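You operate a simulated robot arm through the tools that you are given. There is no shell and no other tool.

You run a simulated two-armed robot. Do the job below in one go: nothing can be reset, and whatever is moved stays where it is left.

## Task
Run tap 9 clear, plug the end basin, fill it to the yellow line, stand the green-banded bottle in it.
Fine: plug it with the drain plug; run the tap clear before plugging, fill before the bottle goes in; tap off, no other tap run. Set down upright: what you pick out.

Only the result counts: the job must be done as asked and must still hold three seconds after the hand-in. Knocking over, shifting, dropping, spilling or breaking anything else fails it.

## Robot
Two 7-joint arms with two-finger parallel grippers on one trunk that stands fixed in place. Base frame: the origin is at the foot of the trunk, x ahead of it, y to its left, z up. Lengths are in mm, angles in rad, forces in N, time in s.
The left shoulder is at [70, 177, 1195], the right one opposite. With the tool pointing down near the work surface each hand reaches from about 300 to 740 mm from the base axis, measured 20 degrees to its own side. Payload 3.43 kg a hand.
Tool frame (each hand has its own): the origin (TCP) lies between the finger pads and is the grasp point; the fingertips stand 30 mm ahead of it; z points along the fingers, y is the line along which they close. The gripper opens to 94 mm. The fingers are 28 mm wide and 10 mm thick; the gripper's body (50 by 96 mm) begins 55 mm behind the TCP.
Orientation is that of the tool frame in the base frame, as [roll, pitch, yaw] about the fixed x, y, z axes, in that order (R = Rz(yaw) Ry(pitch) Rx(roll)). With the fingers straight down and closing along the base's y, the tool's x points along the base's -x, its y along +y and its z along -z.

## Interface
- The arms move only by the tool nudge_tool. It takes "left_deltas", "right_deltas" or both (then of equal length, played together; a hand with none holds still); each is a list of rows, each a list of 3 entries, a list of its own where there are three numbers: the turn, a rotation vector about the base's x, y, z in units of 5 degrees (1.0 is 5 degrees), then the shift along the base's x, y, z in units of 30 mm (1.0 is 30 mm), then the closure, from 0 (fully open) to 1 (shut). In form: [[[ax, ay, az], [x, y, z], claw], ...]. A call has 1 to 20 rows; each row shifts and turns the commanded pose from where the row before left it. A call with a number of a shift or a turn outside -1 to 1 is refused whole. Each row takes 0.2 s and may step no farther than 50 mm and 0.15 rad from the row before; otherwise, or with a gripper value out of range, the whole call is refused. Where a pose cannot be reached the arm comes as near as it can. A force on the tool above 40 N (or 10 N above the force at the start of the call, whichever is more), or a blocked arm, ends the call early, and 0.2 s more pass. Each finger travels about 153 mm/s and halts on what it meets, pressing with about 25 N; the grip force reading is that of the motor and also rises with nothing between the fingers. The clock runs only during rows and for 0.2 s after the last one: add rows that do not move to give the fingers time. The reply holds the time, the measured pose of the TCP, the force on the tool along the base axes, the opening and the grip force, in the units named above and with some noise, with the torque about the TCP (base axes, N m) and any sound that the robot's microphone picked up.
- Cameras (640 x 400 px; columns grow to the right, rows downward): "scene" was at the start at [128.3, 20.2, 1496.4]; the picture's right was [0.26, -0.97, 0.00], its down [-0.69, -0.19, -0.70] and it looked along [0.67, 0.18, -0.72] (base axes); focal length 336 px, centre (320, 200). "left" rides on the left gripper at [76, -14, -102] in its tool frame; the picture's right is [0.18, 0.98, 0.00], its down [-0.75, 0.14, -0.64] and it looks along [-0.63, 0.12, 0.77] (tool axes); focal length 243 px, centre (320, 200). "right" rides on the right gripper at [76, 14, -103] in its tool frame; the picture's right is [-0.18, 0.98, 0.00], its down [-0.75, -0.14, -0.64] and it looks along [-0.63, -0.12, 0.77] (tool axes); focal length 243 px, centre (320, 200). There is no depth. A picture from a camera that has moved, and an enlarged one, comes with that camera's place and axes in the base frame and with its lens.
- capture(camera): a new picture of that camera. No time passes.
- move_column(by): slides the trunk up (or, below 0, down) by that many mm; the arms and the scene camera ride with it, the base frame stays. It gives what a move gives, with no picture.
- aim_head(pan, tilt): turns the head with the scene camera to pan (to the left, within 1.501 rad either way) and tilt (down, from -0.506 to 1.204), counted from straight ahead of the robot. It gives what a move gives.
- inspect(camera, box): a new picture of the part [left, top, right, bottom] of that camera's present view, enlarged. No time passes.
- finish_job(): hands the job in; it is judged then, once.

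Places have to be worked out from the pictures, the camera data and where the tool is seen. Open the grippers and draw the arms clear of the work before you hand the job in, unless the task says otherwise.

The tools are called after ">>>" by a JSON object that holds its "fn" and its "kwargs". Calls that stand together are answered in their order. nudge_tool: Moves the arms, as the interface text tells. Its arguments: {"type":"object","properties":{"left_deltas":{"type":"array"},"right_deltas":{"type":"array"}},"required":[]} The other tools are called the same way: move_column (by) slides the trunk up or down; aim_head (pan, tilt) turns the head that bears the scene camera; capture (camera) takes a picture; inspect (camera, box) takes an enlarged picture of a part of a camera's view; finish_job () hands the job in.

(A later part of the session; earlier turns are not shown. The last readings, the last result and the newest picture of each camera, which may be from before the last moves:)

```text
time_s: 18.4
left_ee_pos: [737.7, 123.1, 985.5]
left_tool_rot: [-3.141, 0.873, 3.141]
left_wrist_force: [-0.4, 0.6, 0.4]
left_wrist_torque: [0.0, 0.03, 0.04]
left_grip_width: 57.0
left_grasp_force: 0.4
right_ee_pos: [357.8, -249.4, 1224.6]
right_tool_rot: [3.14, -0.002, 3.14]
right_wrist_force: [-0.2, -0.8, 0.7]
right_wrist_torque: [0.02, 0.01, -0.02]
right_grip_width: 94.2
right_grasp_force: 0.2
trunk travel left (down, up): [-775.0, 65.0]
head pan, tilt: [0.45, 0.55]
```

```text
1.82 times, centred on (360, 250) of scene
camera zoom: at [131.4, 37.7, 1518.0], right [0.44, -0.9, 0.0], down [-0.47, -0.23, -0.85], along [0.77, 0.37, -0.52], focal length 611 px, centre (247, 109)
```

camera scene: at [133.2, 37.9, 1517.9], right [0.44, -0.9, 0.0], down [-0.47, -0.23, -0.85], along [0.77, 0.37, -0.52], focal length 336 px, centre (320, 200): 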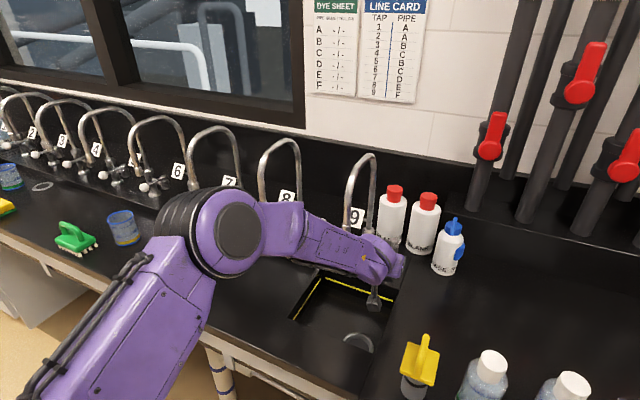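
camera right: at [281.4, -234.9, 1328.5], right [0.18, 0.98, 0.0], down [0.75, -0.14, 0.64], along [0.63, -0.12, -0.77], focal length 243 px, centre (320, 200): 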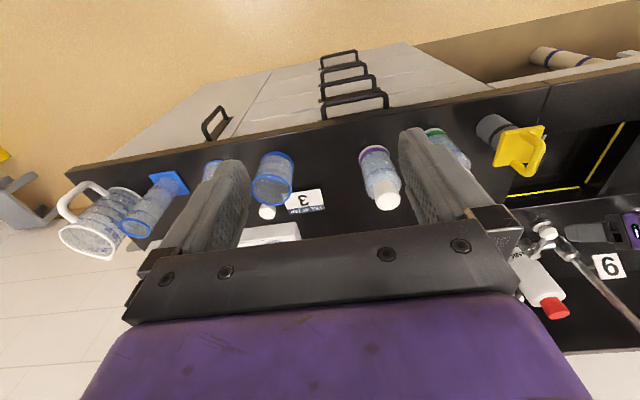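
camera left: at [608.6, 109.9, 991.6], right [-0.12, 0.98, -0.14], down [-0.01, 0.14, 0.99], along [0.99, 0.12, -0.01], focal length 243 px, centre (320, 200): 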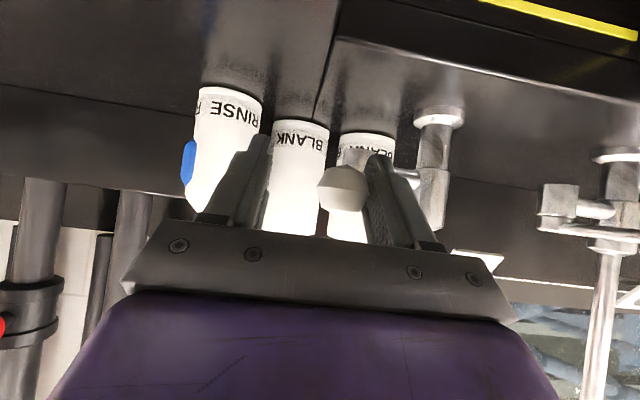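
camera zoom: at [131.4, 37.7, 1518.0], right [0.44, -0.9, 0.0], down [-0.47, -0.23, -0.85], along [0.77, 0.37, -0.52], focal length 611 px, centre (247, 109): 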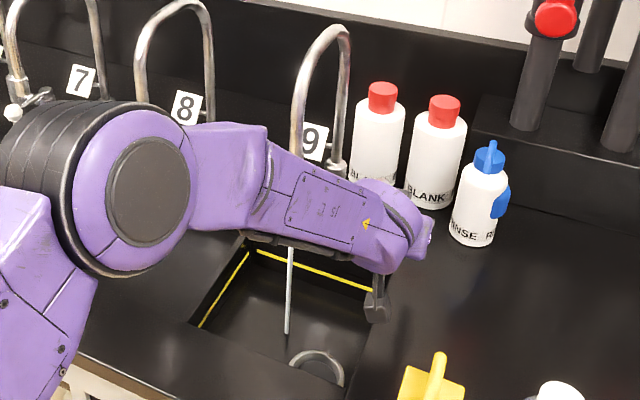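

The lever moves easily towards -y and a stream is now falling into the basin. I'll zoom in on the stream to judge its colour.

>>> {"fn": "inspect", "kwargs": {"camera": "scene", "box": [325, 195, 385, 260]}}

>>> {"fn": "inspect", "kwargs": {"camera": "scene", "box": [315, 260, 415, 350]}}

```text
6.15 times, centred on (355, 228) of scene
camera zoom: at [131.4, 37.7, 1518.0], right [0.44, -0.9, 0.0], down [-0.47, -0.23, -0.85], along [0.77, 0.37, -0.52], focal length 2068 px, centre (105, 31)
```

zoom: 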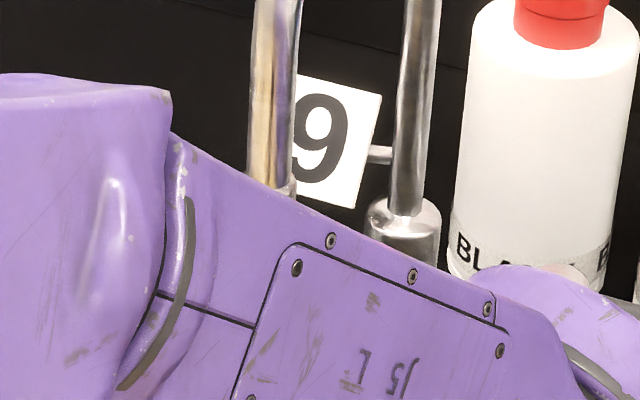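

```text
4.44 times, centred on (365, 305) of scene
camera zoom: at [131.4, 37.7, 1518.0], right [0.44, -0.9, 0.0], down [-0.47, -0.23, -0.85], along [0.77, 0.37, -0.52], focal length 1494 px, centre (120, -267)
```

zoom: 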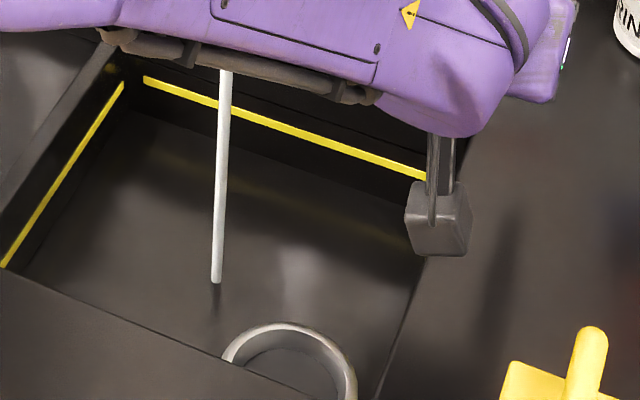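

Water is flowing as a greyish-white stream at a small lever angle. I'll open the lever further for a stronger flush and compare the colour over time.

>>> {"fn": "nudge_tool", "kwargs": {"left_deltas": [[[0, 0, 0], [0.1, -0.25, 0], 0.4], [[0, 0, 0], [0.12, -0.25, 0], 0.4], [[0, 0, 0], [0.15, -0.25, 0], 0.4], [[0, 0, 0], [0.15, -0.25, 0], 0.4], [[0, 0, 0], [0.15, -0.17, 0], 0.4]]}}

>>> {"fn": "capture", "kwargs": {"camera": "left"}}

>>> {"fn": "inspect", "kwargs": {"camera": "scene", "box": [315, 240, 415, 350]}}

```text
time_s: 19.6
left_ee_pos: [754.8, 95.1, 982.9]
left_tool_rot: [-3.135, 0.868, -3.133]
left_wrist_force: [-25.3, 15.4, -15.8]
left_wrist_torque: [-0.38, 0.23, 1.33]
left_grip_width: 65.5
left_grasp_force: 7.3
right_ee_pos: [353.9, -244.9, 1226.0]
right_tool_rot: [-3.14, 0.0, -3.14]
right_wrist_force: [-0.1, -0.1, 1.5]
right_wrist_torque: [0.0, 0.03, 0.02]
right_grip_width: 93.8
right_grasp_force: 0.0
trunk travel left (down, up): [-775.0, 65.0]
head pan, tilt: [0.45, 0.55]
```

```text
taken
camera left: at [626.5, 80.7, 988.6], right [-0.12, 0.98, -0.14], down [0.0, 0.14, 0.99], along [0.99, 0.12, -0.01], focal length 243 px, centre (320, 200)
```

left: 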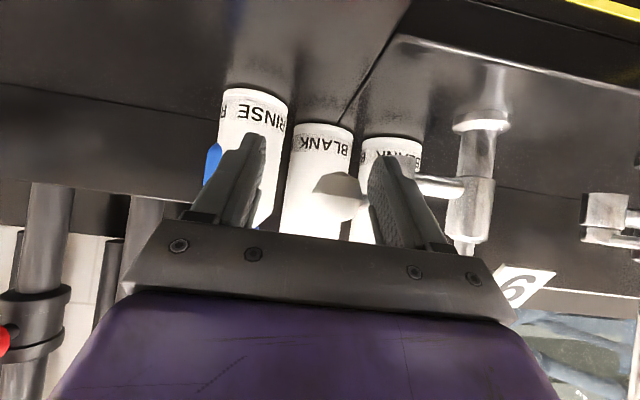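

```text
3.64 times, centred on (365, 295) of scene
camera zoom: at [127.8, 44.0, 1517.9], right [0.44, -0.9, 0.0], down [-0.47, -0.23, -0.85], along [0.77, 0.37, -0.52], focal length 1222 px, centre (156, -146)
```

zoom: 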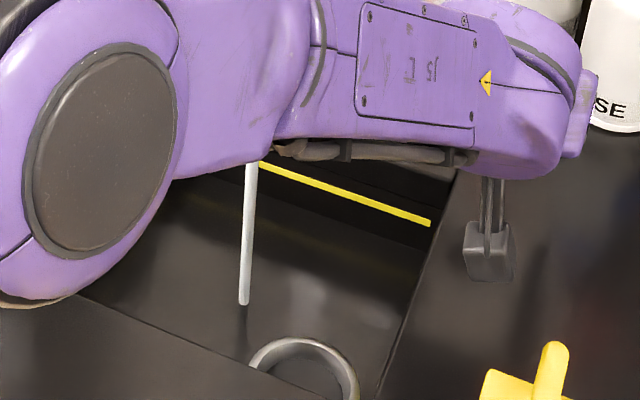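

The tip has run up against the lever rod near its pivot (25 N), so the lever is well open. I'll back off a little to relieve the load and let the water run for a few seconds.

>>> {"fn": "nudge_tool", "kwargs": {"left_deltas": [[[0, 0, 0], [-0.4, 0.1, 0.1], 0.4], [[0, 0, 0], [-0.4, 0.1, 0.1], 0.4], [[0, 0, 0], [0, 0, 0], 0.4], [[0, 0, 0], [0, 0, 0], 0.4], [[0, 0, 0], [0, 0, 0], 0.4]]}}

>>> {"fn": "capture", "kwargs": {"camera": "left"}}

>>> {"fn": "inspect", "kwargs": {"camera": "scene", "box": [315, 240, 415, 350]}}

```text
time_s: 20.8
left_ee_pos: [734.3, 95.3, 992.3]
left_tool_rot: [-3.141, 0.876, 3.14]
left_wrist_force: [1.3, -0.2, 0.6]
left_wrist_torque: [-0.02, 0.01, -0.02]
left_grip_width: 56.3
left_grasp_force: 0.1
right_ee_pos: [356.8, -249.4, 1224.9]
right_tool_rot: [3.138, -0.002, 3.139]
right_wrist_force: [-0.1, 0.2, -0.2]
right_wrist_torque: [0.04, 0.0, -0.01]
right_grip_width: 94.0
right_grasp_force: 0.1
trunk travel left (down, up): [-775.0, 65.0]
head pan, tilt: [0.45, 0.55]
```

```text
taken
camera left: at [605.6, 81.8, 998.0], right [-0.12, 0.98, -0.14], down [-0.01, 0.14, 0.99], along [0.99, 0.12, -0.01], focal length 243 px, centre (320, 200)
```

left: 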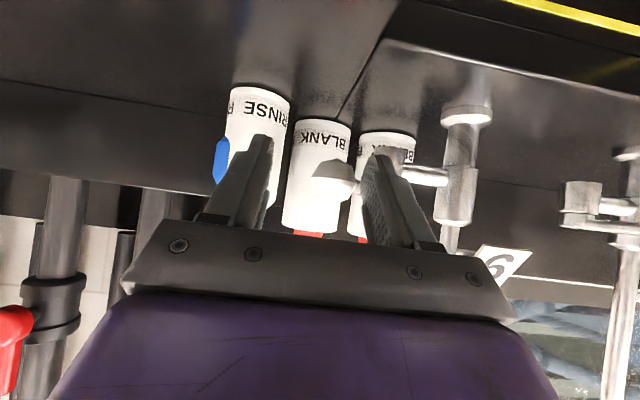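

```text
3.64 times, centred on (365, 295) of scene
camera zoom: at [131.0, 37.7, 1518.1], right [0.43, -0.9, 0.0], down [-0.47, -0.23, -0.85], along [0.77, 0.37, -0.52], focal length 1222 px, centre (156, -146)
```

zoom: 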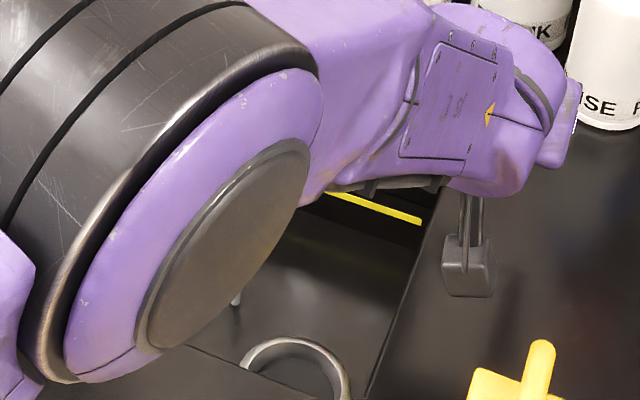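

The hand is free of load, but the elbow now hides the stream from the head. I'll look with the right wrist camera instead.

>>> {"fn": "inspect", "kwargs": {"camera": "right", "box": [520, 100, 640, 300]}}

>>> {"fn": "capture", "kwargs": {"camera": "scene"}}

```text
2.00 times, centred on (580, 200) of right
camera zoom: at [281.8, -235.4, 1328.4], right [0.19, 0.98, 0.0], down [0.75, -0.14, 0.64], along [0.63, -0.12, -0.77], focal length 485 px, centre (-200, 200)
```

zoom: 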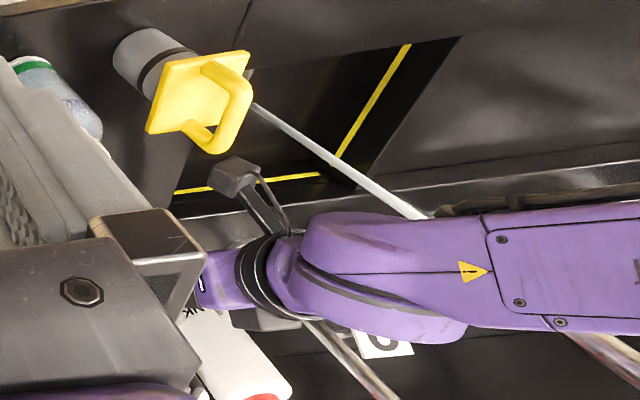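

```text
taken
camera scene: at [131.0, 37.7, 1518.1], right [0.43, -0.9, 0.0], down [-0.47, -0.23, -0.85], along [0.77, 0.37, -0.52], focal length 336 px, centre (320, 200)
```

scene: 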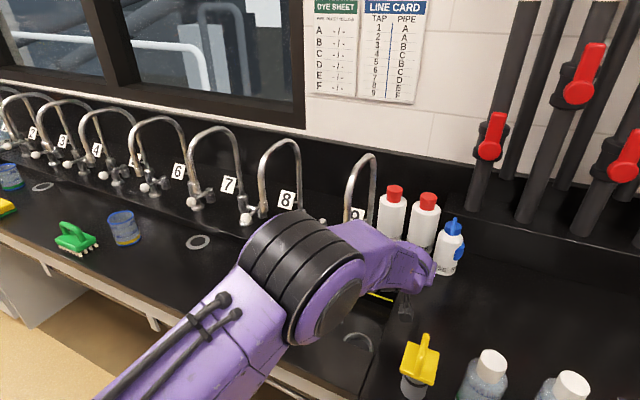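

From the right wrist the stream is visible and looks whitish. I'll hold still about 4 s and compare.

>>> {"fn": "nudge_tool", "kwargs": {"left_deltas": [[[0, 0, 0], [0, 0, 0], 0.4], [[0, 0, 0], [0, 0, 0], 0.4], [[0, 0, 0], [0, 0, 0], 0.4], [[0, 0, 0], [0, 0, 0], 0.4], [[0, 0, 0], [0, 0, 0], 0.4], [[0, 0, 0], [0, 0, 0], 0.4], [[0, 0, 0], [0, 0, 0], 0.4], [[0, 0, 0], [0, 0, 0], 0.4], [[0, 0, 0], [0, 0, 0], 0.4], [[0, 0, 0], [0, 0, 0], 0.4], [[0, 0, 0], [0, 0, 0], 0.4], [[0, 0, 0], [0, 0, 0], 0.4], [[0, 0, 0], [0, 0, 0], 0.4], [[0, 0, 0], [0, 0, 0], 0.4], [[0, 0, 0], [0, 0, 0], 0.4], [[0, 0, 0], [0, 0, 0], 0.4], [[0, 0, 0], [0, 0, 0], 0.4], [[0, 0, 0], [0, 0, 0], 0.4], [[0, 0, 0], [0, 0, 0], 0.4], [[0, 0, 0], [0, 0, 0], 0.4]]}}

>>> {"fn": "inspect", "kwargs": {"camera": "right", "box": [520, 100, 640, 300]}}

>>> {"fn": "inspect", "kwargs": {"camera": "right", "box": [570, 140, 630, 215]}}

```text
time_s: 25.0
left_ee_pos: [733.8, 96.1, 991.7]
left_tool_rot: [-3.141, 0.872, 3.141]
left_wrist_force: [0.5, -0.2, -0.5]
left_wrist_torque: [0.0, 0.01, 0.0]
left_grip_width: 56.2
left_grasp_force: 0.0
right_ee_pos: [355.8, -249.2, 1225.5]
right_tool_rot: [3.138, -0.001, 3.139]
right_wrist_force: [0.2, 0.2, 0.4]
right_wrist_torque: [0.01, -0.02, 0.0]
right_grip_width: 93.9
right_grasp_force: 0.0
trunk travel left (down, up): [-775.0, 65.0]
head pan, tilt: [0.45, 0.55]
```

```text
2.00 times, centred on (580, 200) of right
camera zoom: at [282.1, -234.8, 1328.4], right [0.19, 0.98, 0.0], down [0.75, -0.14, 0.64], along [0.63, -0.12, -0.77], focal length 485 px, centre (-200, 200)
```

zoom: 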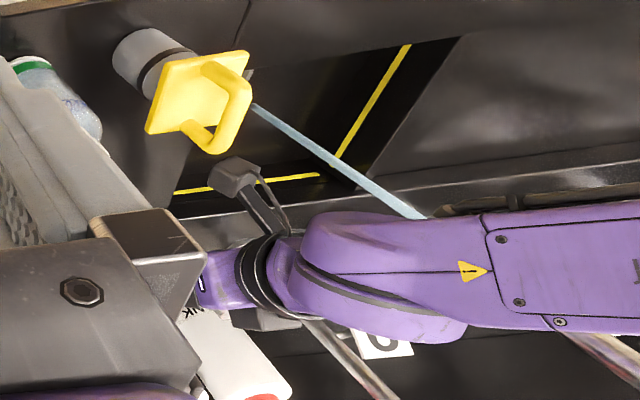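

```text
5.33 times, centred on (600, 178) of right
camera zoom: at [282.1, -234.8, 1328.4], right [0.19, 0.98, 0.0], down [0.75, -0.14, 0.64], along [0.63, -0.12, -0.77], focal length 1294 px, centre (-1173, 320)
```

zoom: 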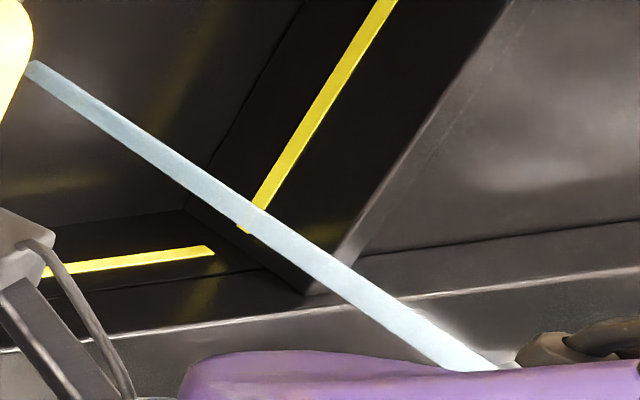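

The stream has changed from milky white to the same pale blue as pipe F's sight glass. I'll run it another 3 s to be sure it is stable.

>>> {"fn": "nudge_tool", "kwargs": {"left_deltas": [[[0, 0, 0], [0, 0, 0], 0.4], [[0, 0, 0], [0, 0, 0], 0.4], [[0, 0, 0], [0, 0, 0], 0.4], [[0, 0, 0], [0, 0, 0], 0.4], [[0, 0, 0], [0, 0, 0], 0.4], [[0, 0, 0], [0, 0, 0], 0.4], [[0, 0, 0], [0, 0, 0], 0.4], [[0, 0, 0], [0, 0, 0], 0.4], [[0, 0, 0], [0, 0, 0], 0.4], [[0, 0, 0], [0, 0, 0], 0.4], [[0, 0, 0], [0, 0, 0], 0.4], [[0, 0, 0], [0, 0, 0], 0.4], [[0, 0, 0], [0, 0, 0], 0.4], [[0, 0, 0], [0, 0, 0], 0.4], [[0, 0, 0], [0, 0, 0], 0.4]]}}

>>> {"fn": "inspect", "kwargs": {"camera": "right", "box": [570, 140, 630, 215]}}

>>> {"fn": "capture", "kwargs": {"camera": "left"}}

```text
time_s: 28.2
left_ee_pos: [733.2, 96.6, 990.9]
left_tool_rot: [3.141, 0.872, 3.141]
left_wrist_force: [0.1, 0.2, -0.8]
left_wrist_torque: [0.0, 0.01, 0.0]
left_grip_width: 56.4
left_grasp_force: 0.1
right_ee_pos: [356.9, -249.4, 1224.0]
right_tool_rot: [3.139, -0.002, 3.14]
right_wrist_force: [0.1, 0.1, 0.4]
right_wrist_torque: [0.02, -0.02, -0.01]
right_grip_width: 94.2
right_grasp_force: 0.1
trunk travel left (down, up): [-775.0, 65.0]
head pan, tilt: [0.45, 0.55]
```

```text
5.33 times, centred on (600, 178) of right
camera zoom: at [282.1, -234.8, 1328.4], right [0.19, 0.98, 0.0], down [0.75, -0.14, 0.64], along [0.63, -0.12, -0.77], focal length 1294 px, centre (-1173, 320)
```

zoom: 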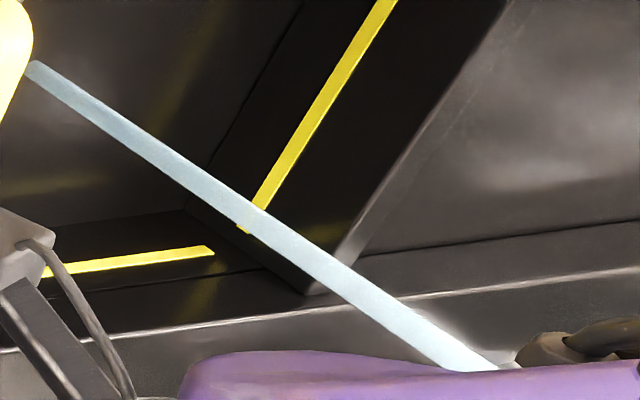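

```text
taken
camera left: at [605.6, 82.5, 997.5], right [-0.12, 0.98, -0.14], down [-0.01, 0.14, 0.99], along [0.99, 0.12, -0.01], focal length 243 px, centre (320, 200)
```

left: 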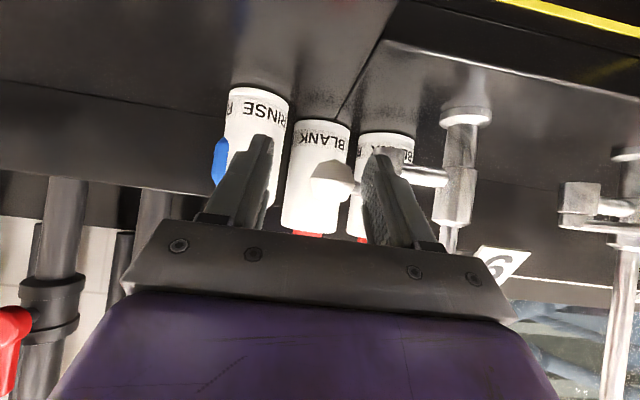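

The colour is stable pale blue, so the line has run clear. Now I'll push the knob back towards +y with the other finger to close the tap.

>>> {"fn": "nudge_tool", "kwargs": {"left_deltas": [[[0, 0, 0], [0, 0.4, 0], 0.4], [[0, 0, 0], [0, 0.4, 0], 0.4], [[0, 0, 0], [0, 0.4, 0], 0.4], [[0, 0, 0], [0, 0.4, 0], 0.4], [[0, 0, 0], [0, 0.4, 0], 0.4], [[0, 0, 0], [0, 0.4, 0], 0.4]]}}

>>> {"fn": "capture", "kwargs": {"camera": "left"}}

>>> {"fn": "inspect", "kwargs": {"camera": "right", "box": [520, 100, 640, 300]}}

>>> {"fn": "capture", "kwargs": {"camera": "scene"}}

```text
time_s: 29.6
left_ee_pos: [734.0, 168.2, 993.0]
left_tool_rot: [3.142, 0.873, -3.141]
left_wrist_force: [0.4, 0.3, 0.0]
left_wrist_torque: [-0.03, 0.03, 0.0]
left_grip_width: 56.5
left_grasp_force: 0.1
right_ee_pos: [357.8, -249.1, 1224.8]
right_tool_rot: [3.141, -0.001, 3.141]
right_wrist_force: [-0.9, -0.3, -1.0]
right_wrist_torque: [-0.02, 0.01, 0.0]
right_grip_width: 93.9
right_grasp_force: 0.1
trunk travel left (down, up): [-775.0, 65.0]
head pan, tilt: [0.45, 0.55]
```

```text
taken
camera left: at [606.0, 154.8, 998.3], right [-0.12, 0.98, -0.14], down [-0.01, 0.14, 0.99], along [0.99, 0.12, -0.01], focal length 243 px, centre (320, 200)
```

left: 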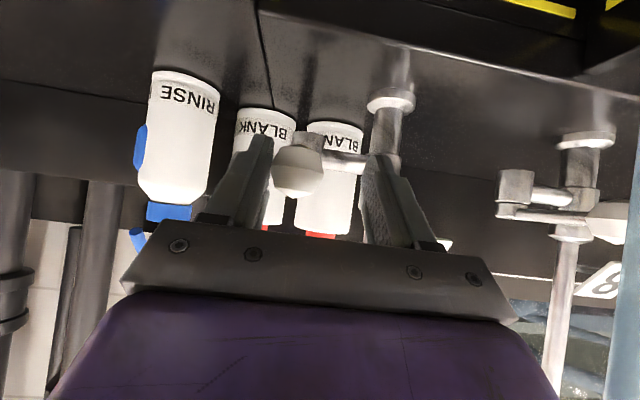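

```text
2.00 times, centred on (580, 200) of right
camera zoom: at [282.5, -234.1, 1328.4], right [0.18, 0.98, 0.0], down [0.75, -0.14, 0.64], along [0.63, -0.12, -0.77], focal length 485 px, centre (-200, 200)
```

zoom: 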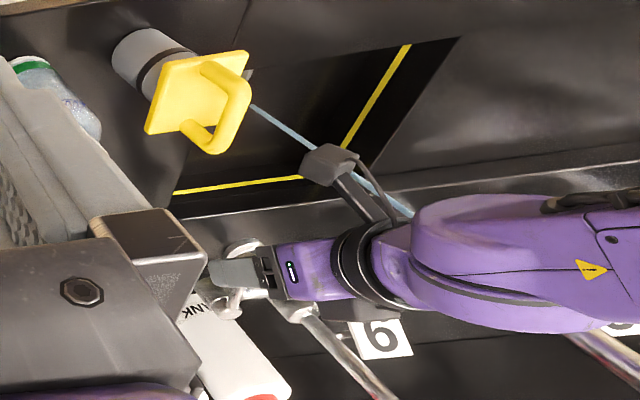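

```text
taken
camera scene: at [131.7, 39.0, 1518.0], right [0.44, -0.9, 0.0], down [-0.47, -0.23, -0.85], along [0.77, 0.37, -0.52], focal length 336 px, centre (320, 200)
```

scene: 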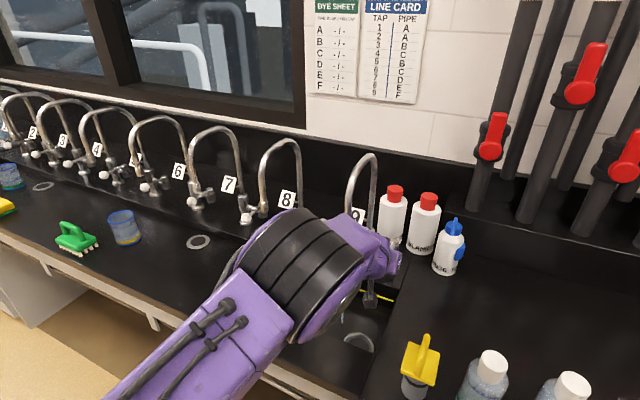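

A thin stream still runs, so the lever isn't fully home. I'll narrow the fingers around the knob rather than moving the wide hand nearer the stream, then nudge it the rest of the way.

>>> {"fn": "nudge_tool", "kwargs": {"left_deltas": [[[0, 0, 0], [0, -0.05, 0], 0.5], [[0, 0, 0], [0, -0.05, 0], 0.6], [[0, 0, 0], [0, 0, 0], 0.62], [[0, 0, 0], [0, 0.1, 0], 0.62], [[0, 0, 0], [0, 0.1, 0], 0.62]]}}

>>> {"fn": "capture", "kwargs": {"camera": "left"}}

>>> {"fn": "inspect", "kwargs": {"camera": "right", "box": [520, 100, 640, 300]}}

```text
time_s: 30.8
left_ee_pos: [732.3, 167.3, 992.5]
left_tool_rot: [3.141, 0.873, 3.139]
left_wrist_force: [2.2, -8.7, -1.3]
left_wrist_torque: [-0.05, 0.04, 0.02]
left_grip_width: 40.6
left_grasp_force: 4.6
right_ee_pos: [357.2, -251.2, 1224.2]
right_tool_rot: [3.137, -0.001, 3.138]
right_wrist_force: [0.4, 0.7, -1.0]
right_wrist_torque: [-0.01, 0.0, -0.03]
right_grip_width: 94.0
right_grasp_force: 0.0
trunk travel left (down, up): [-775.0, 65.0]
head pan, tilt: [0.45, 0.55]
```

```text
taken
camera left: at [605.7, 153.7, 998.0], right [-0.12, 0.98, -0.14], down [-0.01, 0.14, 0.99], along [0.99, 0.12, -0.01], focal length 243 px, centre (320, 200)
```

left: 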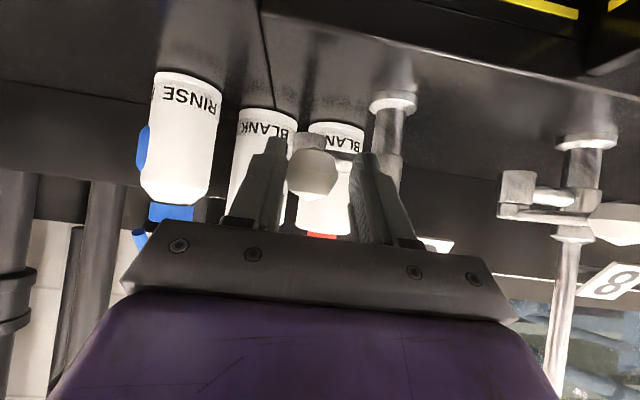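

```text
2.00 times, centred on (580, 200) of right
camera zoom: at [282.2, -237.0, 1327.9], right [0.19, 0.98, 0.0], down [0.75, -0.14, 0.64], along [0.63, -0.12, -0.77], focal length 485 px, centre (-200, 200)
```

zoom: 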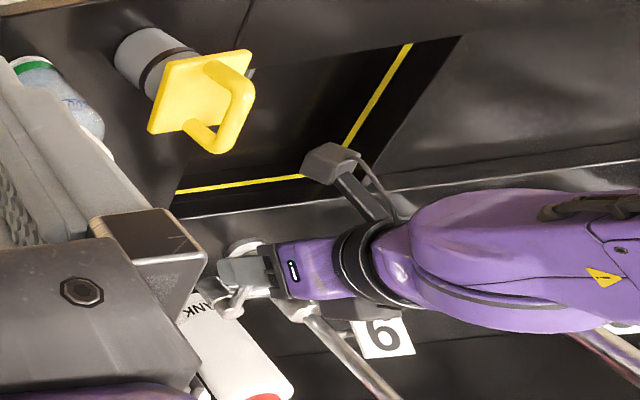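

The stream has stopped and the lever gave a firm 9 N stop, so tap 9 is off. I'll relax the fingers and back out along the tool axis.

>>> {"fn": "nudge_tool", "kwargs": {"left_deltas": [[[0, 0, 0], [0, -0.1, 0], 0.5], [[0, 0, 0], [0, -0.05, 0], 0.4], [[0, 0, 0], [0, 0, 0], 0.4], [[0, 0, 0], [-0.77, 0, 0.64], 0.4], [[0, 0, 0], [-0.77, 0, 0.64], 0.4], [[0, 0, 0], [-0.77, 0, 0.64], 0.4], [[0, 0, 0], [-0.77, 0, 0.64], 0.4], [[0, 0, 0], [-0.77, 0, 0.64], 0.4], [[0, 0, 0], [-0.77, 0, 0.64], 0.4]]}}

>>> {"fn": "capture", "kwargs": {"camera": "left"}}

>>> {"fn": "capture", "kwargs": {"camera": "scene"}}

```text
time_s: 32.8
left_ee_pos: [591.7, 166.8, 1108.1]
left_tool_rot: [3.141, 0.874, 3.137]
left_wrist_force: [0.6, 0.5, 0.1]
left_wrist_torque: [-0.01, 0.01, -0.02]
left_grip_width: 56.4
left_grasp_force: 0.3
right_ee_pos: [354.7, -248.9, 1226.0]
right_tool_rot: [3.14, 0.0, 3.14]
right_wrist_force: [-1.3, -0.5, -0.4]
right_wrist_torque: [-0.01, -0.03, -0.03]
right_grip_width: 94.0
right_grasp_force: 0.0
trunk travel left (down, up): [-775.0, 65.0]
head pan, tilt: [0.45, 0.55]
```

```text
taken
camera left: at [464.5, 153.0, 1113.7], right [-0.12, 0.98, -0.14], down [-0.01, 0.14, 0.99], along [0.99, 0.12, -0.01], focal length 243 px, centre (320, 200)
```

left: 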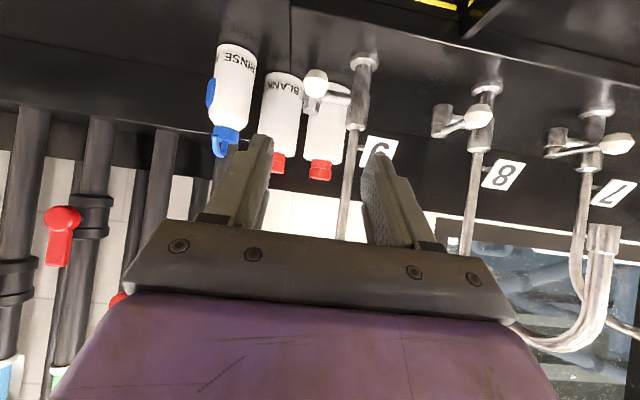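

```text
taken
camera scene: at [129.9, 39.3, 1518.1], right [0.44, -0.9, 0.0], down [-0.47, -0.23, -0.85], along [0.77, 0.37, -0.52], focal length 336 px, centre (320, 200)
```

scene: 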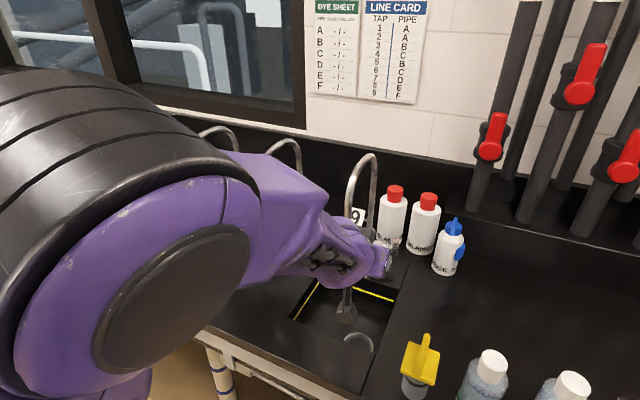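

The lever is back where it started. The plug's plate triangulates to (513, 35, 985), with its loop bar along x at z≈1026. I'll turn the hand down and hover above the plug.

>>> {"fn": "nudge_tool", "kwargs": {"left_deltas": [[[0, 1, 0], [-0.267, -0.44, 0.1], 0.4], [[0, 1, 0], [-0.267, -0.44, 0.1], 0.3], [[0, 1, 0], [-0.267, -0.44, 0.1], 0.2], [[0, 1, 0], [-0.267, -0.44, 0.1], 0.2], [[0, 1, 0], [-0.267, -0.44, 0], 0.2], [[0, 1, 0], [-0.267, -0.44, 0], 0.2], [[0, 1, 0], [-0.267, -0.44, 0], 0.2], [[0, 1, 0], [-0.267, -0.44, 0], 0.2], [[0, 1, 0], [-0.267, -0.44, 0], 0.2], [[0, 1, 0], [-0.267, -0.44, 0], 0.2]]}}

>>> {"fn": "capture", "kwargs": {"camera": "left"}}

>>> {"fn": "capture", "kwargs": {"camera": "scene"}}

>>> {"fn": "capture", "kwargs": {"camera": "right"}}

```text
time_s: 35.0
left_ee_pos: [516.6, 33.1, 1118.3]
left_tool_rot: [3.141, 0.0, 3.141]
left_wrist_force: [-0.8, -0.3, -1.0]
left_wrist_torque: [0.01, -0.01, 0.03]
left_grip_width: 75.1
left_grasp_force: 0.2
right_ee_pos: [358.6, -249.4, 1225.2]
right_tool_rot: [3.137, -0.002, 3.14]
right_wrist_force: [-1.3, 0.6, 0.5]
right_wrist_torque: [0.0, -0.01, -0.04]
right_grip_width: 94.0
right_grasp_force: 0.0
trunk travel left (down, up): [-775.0, 65.0]
head pan, tilt: [0.45, 0.55]
```

```text
taken
camera left: at [439.2, 19.3, 1219.6], right [-0.18, 0.98, 0.0], down [0.75, 0.14, 0.64], along [0.63, 0.12, -0.77], focal length 243 px, centre (320, 200)
```

left: 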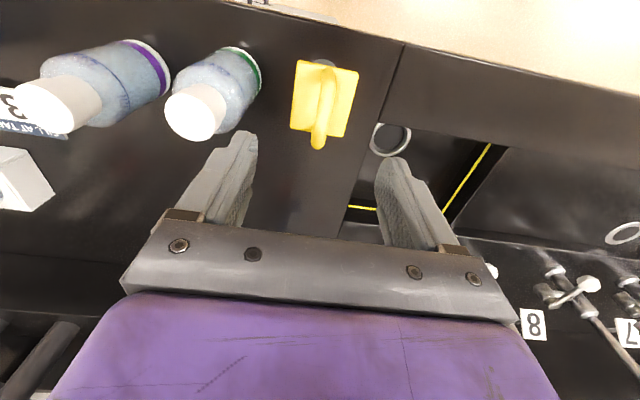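

```text
taken
camera scene: at [132.0, 37.7, 1518.0], right [0.44, -0.9, 0.0], down [-0.47, -0.23, -0.85], along [0.77, 0.37, -0.52], focal length 336 px, centre (320, 200)
```

scene: 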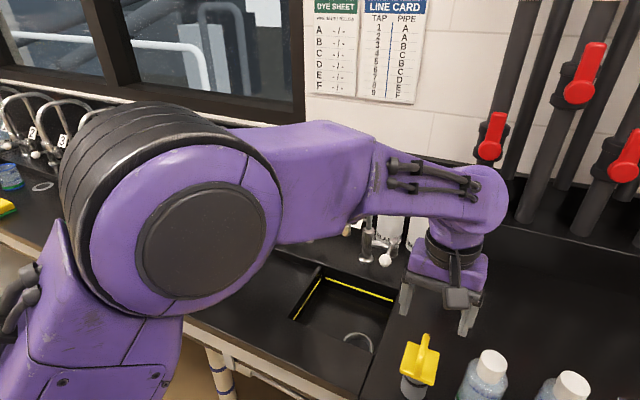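

```text
taken
camera right: at [282.6, -235.3, 1328.2], right [0.19, 0.98, 0.0], down [0.75, -0.14, 0.64], along [0.63, -0.12, -0.77], focal length 243 px, centre (320, 200)
```

right: 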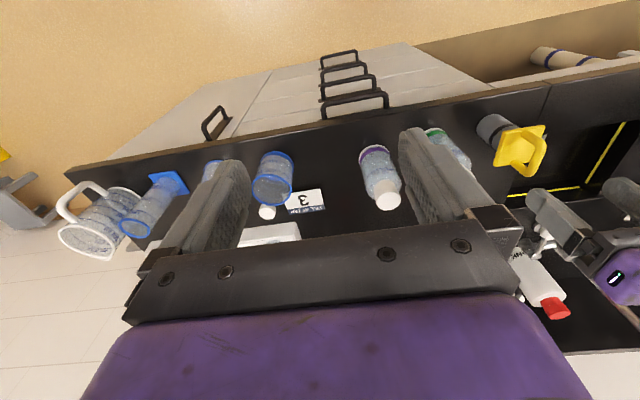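

The plug lies almost straight below the hand and the drain ring is visible. I'll zoom in to measure both.

>>> {"fn": "inspect", "kwargs": {"camera": "left", "box": [270, 40, 430, 160]}}

>>> {"fn": "inspect", "kwargs": {"camera": "left", "box": [340, 100, 520, 220]}}

>>> {"fn": "inspect", "kwargs": {"camera": "left", "box": [0, 20, 280, 160]}}

```text
3.33 times, centred on (350, 100) of left
camera zoom: at [439.2, 19.3, 1219.6], right [-0.18, 0.98, 0.0], down [0.75, 0.14, 0.64], along [0.63, 0.12, -0.77], focal length 809 px, centre (220, 533)
```

zoom: 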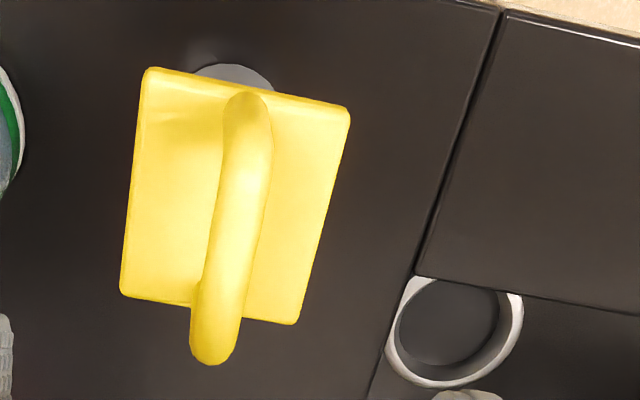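

```text
3.33 times, centred on (430, 160) of left
camera zoom: at [439.2, 19.3, 1219.6], right [-0.18, 0.98, 0.0], down [0.75, 0.14, 0.64], along [0.63, 0.12, -0.77], focal length 809 px, centre (-47, 333)
```

zoom: 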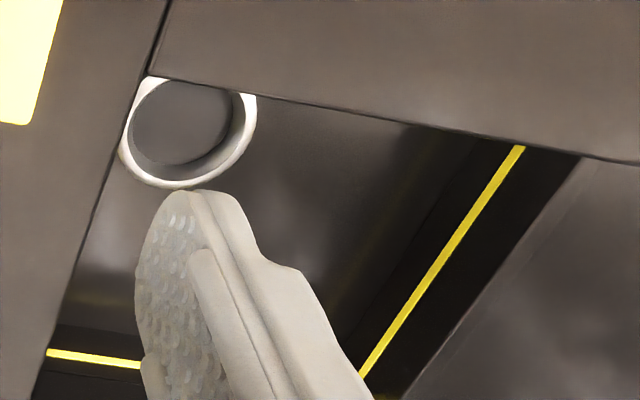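

```text
2.29 times, centred on (140, 90) of left
camera zoom: at [439.2, 19.3, 1219.6], right [-0.18, 0.98, 0.0], down [0.75, 0.14, 0.64], along [0.63, 0.12, -0.77], focal length 555 px, centre (731, 451)
```

zoom: 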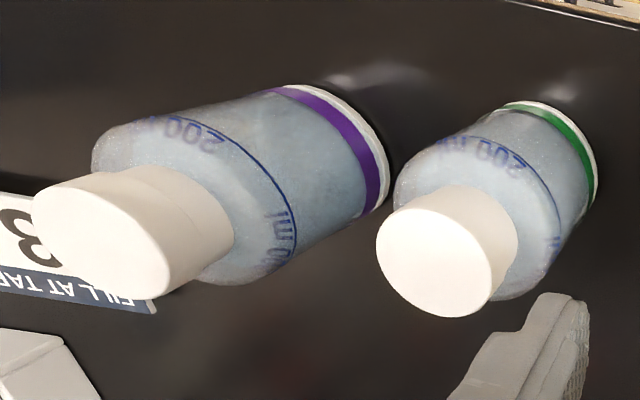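

Measured: plate centre (514, 35, 986), handle bar at y≈35 with its top near 1030, green bottle at about (522, −66) with its top at 1047. I'll lower onto the handle, keeping the fingertips above the plate, and close.

>>> {"fn": "nudge_tool", "kwargs": {"left_deltas": [[[0, 0, 0], [-0.09, 0.06, -0.78], 0.3], [[0, 0, 0], [0, 0, -0.78], 0.3], [[0, 0, 0], [0, 0, -0.78], 0.3], [[0, 0, 0], [0, 0, -0.75], 0.3], [[0, 0, 0], [0, 0, 0], 0.3]]}}

>>> {"fn": "capture", "kwargs": {"camera": "left"}}

>>> {"fn": "capture", "kwargs": {"camera": "scene"}}

```text
time_s: 36.2
left_ee_pos: [510.8, 35.2, 1026.0]
left_tool_rot: [-3.141, 0.0, 3.14]
left_wrist_force: [-0.9, 0.3, -0.2]
left_wrist_torque: [0.03, 0.05, -0.02]
left_grip_width: 65.9
left_grasp_force: 0.1
right_ee_pos: [357.6, -249.7, 1224.0]
right_tool_rot: [3.14, -0.003, 3.139]
right_wrist_force: [0.1, 0.7, -0.2]
right_wrist_torque: [-0.03, -0.04, -0.02]
right_grip_width: 94.1
right_grasp_force: 0.1
trunk travel left (down, up): [-775.0, 65.0]
head pan, tilt: [0.45, 0.55]
```

```text
taken
camera left: at [435.5, 21.7, 1126.8], right [-0.18, 0.98, 0.0], down [0.75, 0.14, 0.64], along [0.63, 0.12, -0.77], focal length 243 px, centre (320, 200)
```

left: 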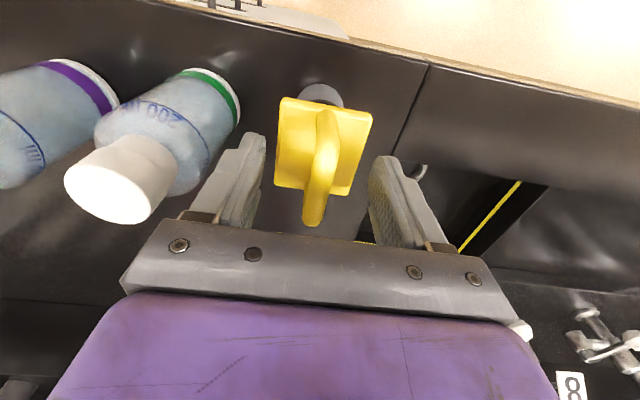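

```text
taken
camera scene: at [131.1, 38.2, 1518.0], right [0.44, -0.9, 0.0], down [-0.47, -0.23, -0.85], along [0.77, 0.37, -0.52], focal length 336 px, centre (320, 200)
```

scene: 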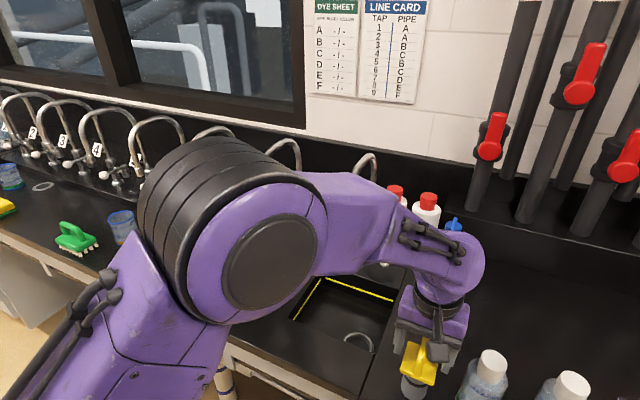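

The handle is centred between the fingers. I'll lower 3 mm more and close on the loop.

>>> {"fn": "nudge_tool", "kwargs": {"left_deltas": [[[0, 0, 0], [0.1, 0, -0.1], 0.4], [[0, 0, 0], [0, 0, 0], 0.6], [[0, 0, 0], [0, 0, 0], 0.8], [[0, 0, 0], [0, 0, 0], 1.0], [[0, 0, 0], [0, 0, 0], 1.0], [[0, 0, 0], [0, 0, 0], 1.0]]}}

>>> {"fn": "capture", "kwargs": {"camera": "left"}}

```text
time_s: 37.6
left_ee_pos: [514.5, 35.4, 1022.5]
left_tool_rot: [3.142, -0.001, 3.141]
left_wrist_force: [-1.3, -0.8, 0.1]
left_wrist_torque: [0.01, 0.07, 0.02]
left_grip_width: 16.1
left_grasp_force: 25.0
right_ee_pos: [357.2, -249.8, 1225.2]
right_tool_rot: [3.141, -0.002, 3.141]
right_wrist_force: [0.3, -0.6, 0.3]
right_wrist_torque: [0.0, 0.0, 0.03]
right_grip_width: 93.7
right_grasp_force: 0.1
trunk travel left (down, up): [-775.0, 65.0]
head pan, tilt: [0.45, 0.55]
```

```text
taken
camera left: at [438.2, 21.8, 1124.1], right [-0.18, 0.98, 0.0], down [0.75, 0.14, 0.64], along [0.63, 0.12, -0.77], focal length 243 px, centre (320, 200)
```

left: 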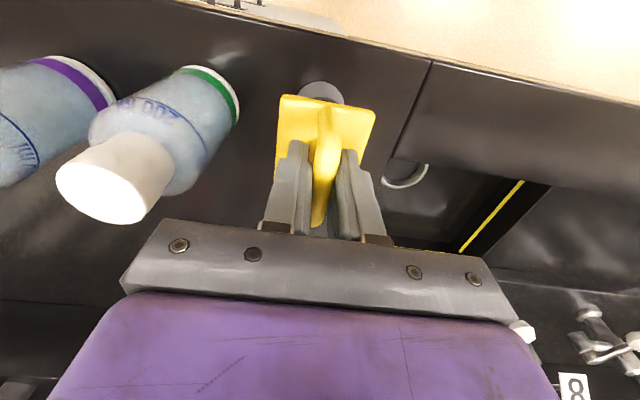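

The handle is gripped (16 mm opening, 25 N). I'll lift straight up about 75 mm and check the plug from both cameras.

>>> {"fn": "nudge_tool", "kwargs": {"left_deltas": [[[0, 0, 0], [0, 0, 0.3], 1], [[0, 0, 0], [0, 0, 0.5], 1], [[0, 0, 0], [0, 0, 0.6], 1], [[0, 0, 0], [0, 0, 0.6], 1], [[0, 0, 0], [0, 0, 0.5], 1], [[0, 0, 0], [0, 0, 0], 1]]}}

>>> {"fn": "capture", "kwargs": {"camera": "left"}}

>>> {"fn": "inspect", "kwargs": {"camera": "right", "box": [440, 80, 640, 300]}}

>>> {"fn": "inspect", "kwargs": {"camera": "scene", "box": [340, 230, 520, 400]}}

```text
time_s: 39.0
left_ee_pos: [515.6, 34.9, 1097.8]
left_tool_rot: [3.141, 0.0, -3.14]
left_wrist_force: [-0.1, 0.5, -2.1]
left_wrist_torque: [0.03, 0.01, 0.01]
left_grip_width: 15.7
left_grasp_force: 25.3
right_ee_pos: [356.6, -248.6, 1223.5]
right_tool_rot: [3.14, -0.001, 3.141]
right_wrist_force: [0.2, 0.2, 0.1]
right_wrist_torque: [0.01, -0.04, -0.01]
right_grip_width: 93.8
right_grasp_force: 0.0
trunk travel left (down, up): [-775.0, 65.0]
head pan, tilt: [0.45, 0.55]
```

```text
taken
camera left: at [438.8, 21.6, 1199.6], right [-0.18, 0.98, 0.0], down [0.75, 0.14, 0.64], along [0.63, 0.12, -0.77], focal length 243 px, centre (320, 200)
```

left: 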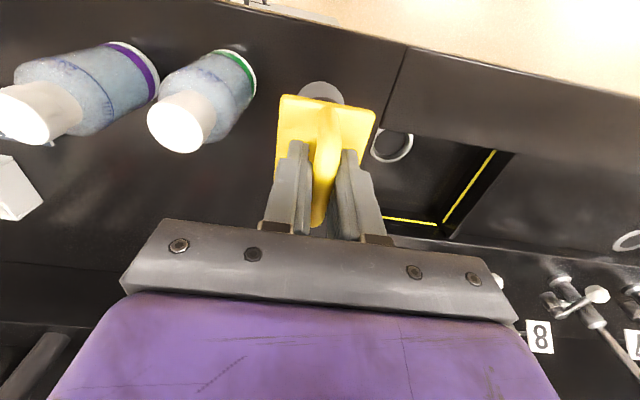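

```text
1.82 times, centred on (540, 190) of right
camera zoom: at [282.7, -234.9, 1328.2], right [0.19, 0.98, 0.0], down [0.75, -0.14, 0.64], along [0.63, -0.12, -0.77], focal length 441 px, centre (-80, 218)
```

zoom: 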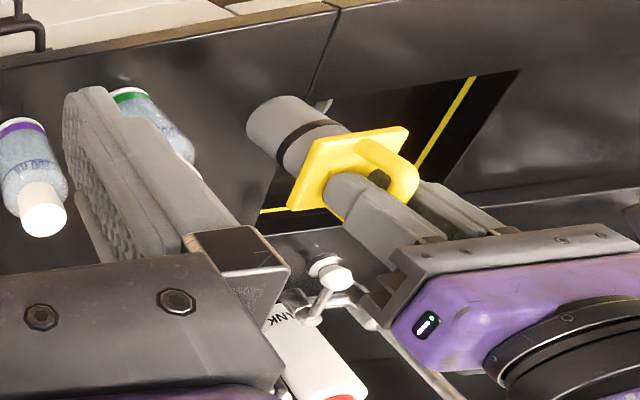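

```text
2.35 times, centred on (430, 315) of scene
camera zoom: at [132.0, 38.2, 1517.9], right [0.44, -0.9, 0.0], down [-0.47, -0.23, -0.85], along [0.77, 0.37, -0.52], focal length 791 px, centre (61, -71)
```

zoom: 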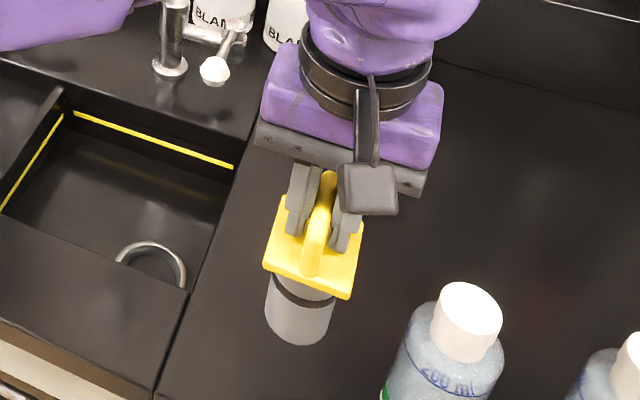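

The plug hangs straight and weighs about 2 N. I'll measure the drain ring once more from this pose.

>>> {"fn": "inspect", "kwargs": {"camera": "left", "box": [360, 110, 520, 230]}}

>>> {"fn": "inspect", "kwargs": {"camera": "scene", "box": [330, 310, 410, 370]}}

```text
3.33 times, centred on (440, 170) of left
camera zoom: at [438.8, 21.6, 1199.6], right [-0.18, 0.98, 0.0], down [0.75, 0.14, 0.64], along [0.63, 0.12, -0.77], focal length 809 px, centre (-80, 300)
```

zoom: 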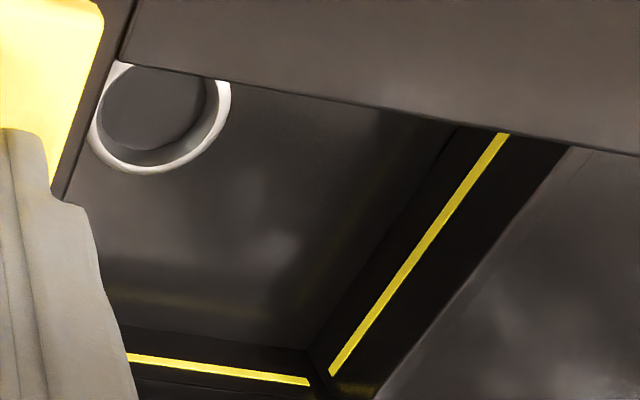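

```text
6.67 times, centred on (370, 340) of scene
camera zoom: at [132.0, 38.2, 1517.9], right [0.44, -0.9, 0.0], down [-0.47, -0.23, -0.85], along [0.77, 0.37, -0.52], focal length 2241 px, centre (-13, -733)
```

zoom: 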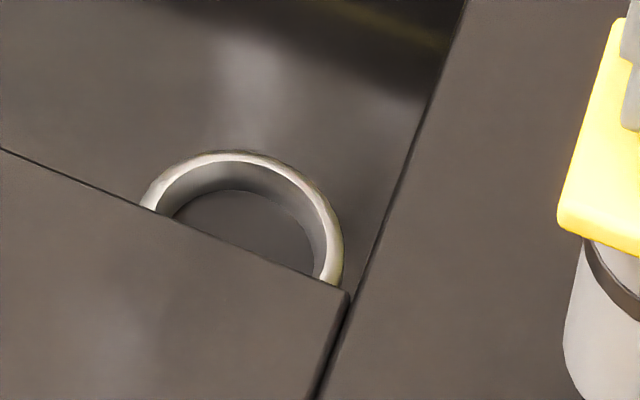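

The ring centre fits (602, 171) with an outer radius of 35, inner about 28, and a cup about 15 mm deep. I'll carry the plug level to above it.

>>> {"fn": "nudge_tool", "kwargs": {"left_deltas": [[[0, 0, 0], [0.48, 0.756, 0], 1], [[0, 0, 0], [0.48, 0.756, 0], 1], [[0, 0, 0], [0.48, 0.756, 0], 1], [[0, 0, 0], [0.48, 0.756, 0], 1], [[0, 0, 0], [0.48, 0.756, 0], 1], [[0, 0, 0], [0.48, 0.756, 0], 1], [[0, 0, 0], [0, 0, 0], 1]]}}

>>> {"fn": "capture", "kwargs": {"camera": "left"}}

>>> {"fn": "capture", "kwargs": {"camera": "scene"}}

>>> {"fn": "capture", "kwargs": {"camera": "right"}}

```text
time_s: 40.6
left_ee_pos: [601.2, 172.0, 1099.1]
left_tool_rot: [3.141, 0.0, -3.141]
left_wrist_force: [-0.1, 0.3, -2.4]
left_wrist_torque: [0.02, 0.01, -0.04]
left_grip_width: 15.9
left_grasp_force: 25.1
right_ee_pos: [356.6, -251.4, 1225.3]
right_tool_rot: [3.139, 0.0, 3.139]
right_wrist_force: [-0.3, -1.2, -0.8]
right_wrist_torque: [0.03, 0.0, 0.0]
right_grip_width: 94.0
right_grasp_force: 0.1
trunk travel left (down, up): [-775.0, 65.0]
head pan, tilt: [0.45, 0.55]
```

```text
taken
camera left: at [525.1, 158.5, 1199.8], right [-0.18, 0.98, 0.0], down [0.75, 0.14, 0.64], along [0.63, 0.12, -0.77], focal length 243 px, centre (320, 200)
```

left: 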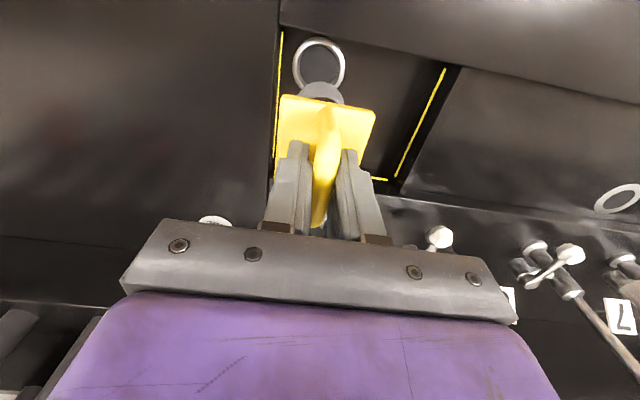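

```text
taken
camera scene: at [131.4, 38.0, 1518.0], right [0.44, -0.9, 0.0], down [-0.47, -0.23, -0.85], along [0.77, 0.37, -0.52], focal length 336 px, centre (320, 200)
```

scene: 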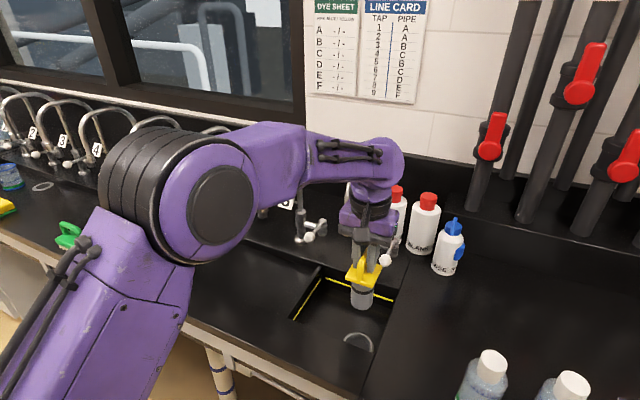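

```text
taken
camera right: at [282.2, -235.0, 1328.3], right [0.18, 0.98, 0.0], down [0.75, -0.14, 0.64], along [0.63, -0.12, -0.77], focal length 243 px, centre (320, 200)
```

right: 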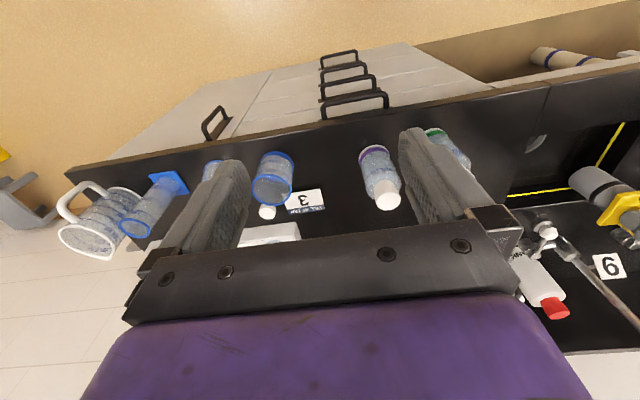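

The full ring is visible past the plug in the left wrist view. I'll zoom in there and in the scene to fix the alignment.

>>> {"fn": "inspect", "kwargs": {"camera": "left", "box": [260, 20, 400, 130]}}

>>> {"fn": "inspect", "kwargs": {"camera": "scene", "box": [300, 230, 420, 370]}}

```text
3.64 times, centred on (330, 75) of left
camera zoom: at [525.1, 158.5, 1199.8], right [-0.18, 0.98, 0.0], down [0.75, 0.14, 0.64], along [0.63, 0.12, -0.77], focal length 882 px, centre (284, 654)
```

zoom: 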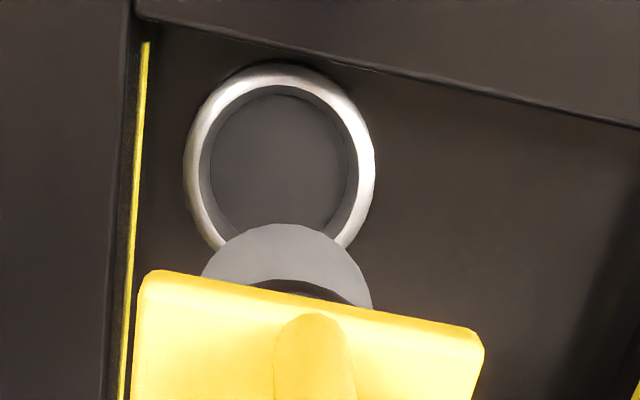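

```text
2.86 times, centred on (360, 300) of scene
camera zoom: at [131.4, 38.0, 1518.0], right [0.44, -0.9, 0.0], down [-0.47, -0.23, -0.85], along [0.77, 0.37, -0.52], focal length 960 px, centre (206, -86)
```

zoom: 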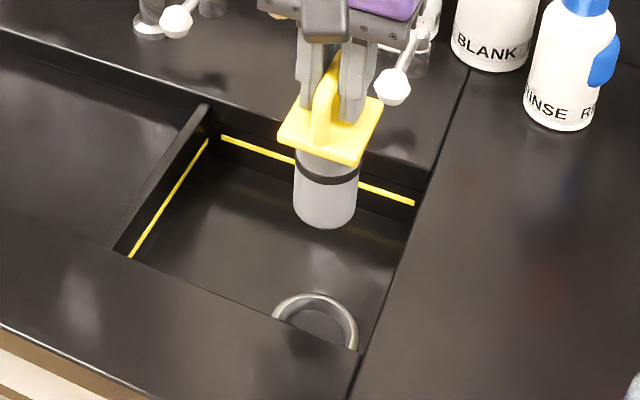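

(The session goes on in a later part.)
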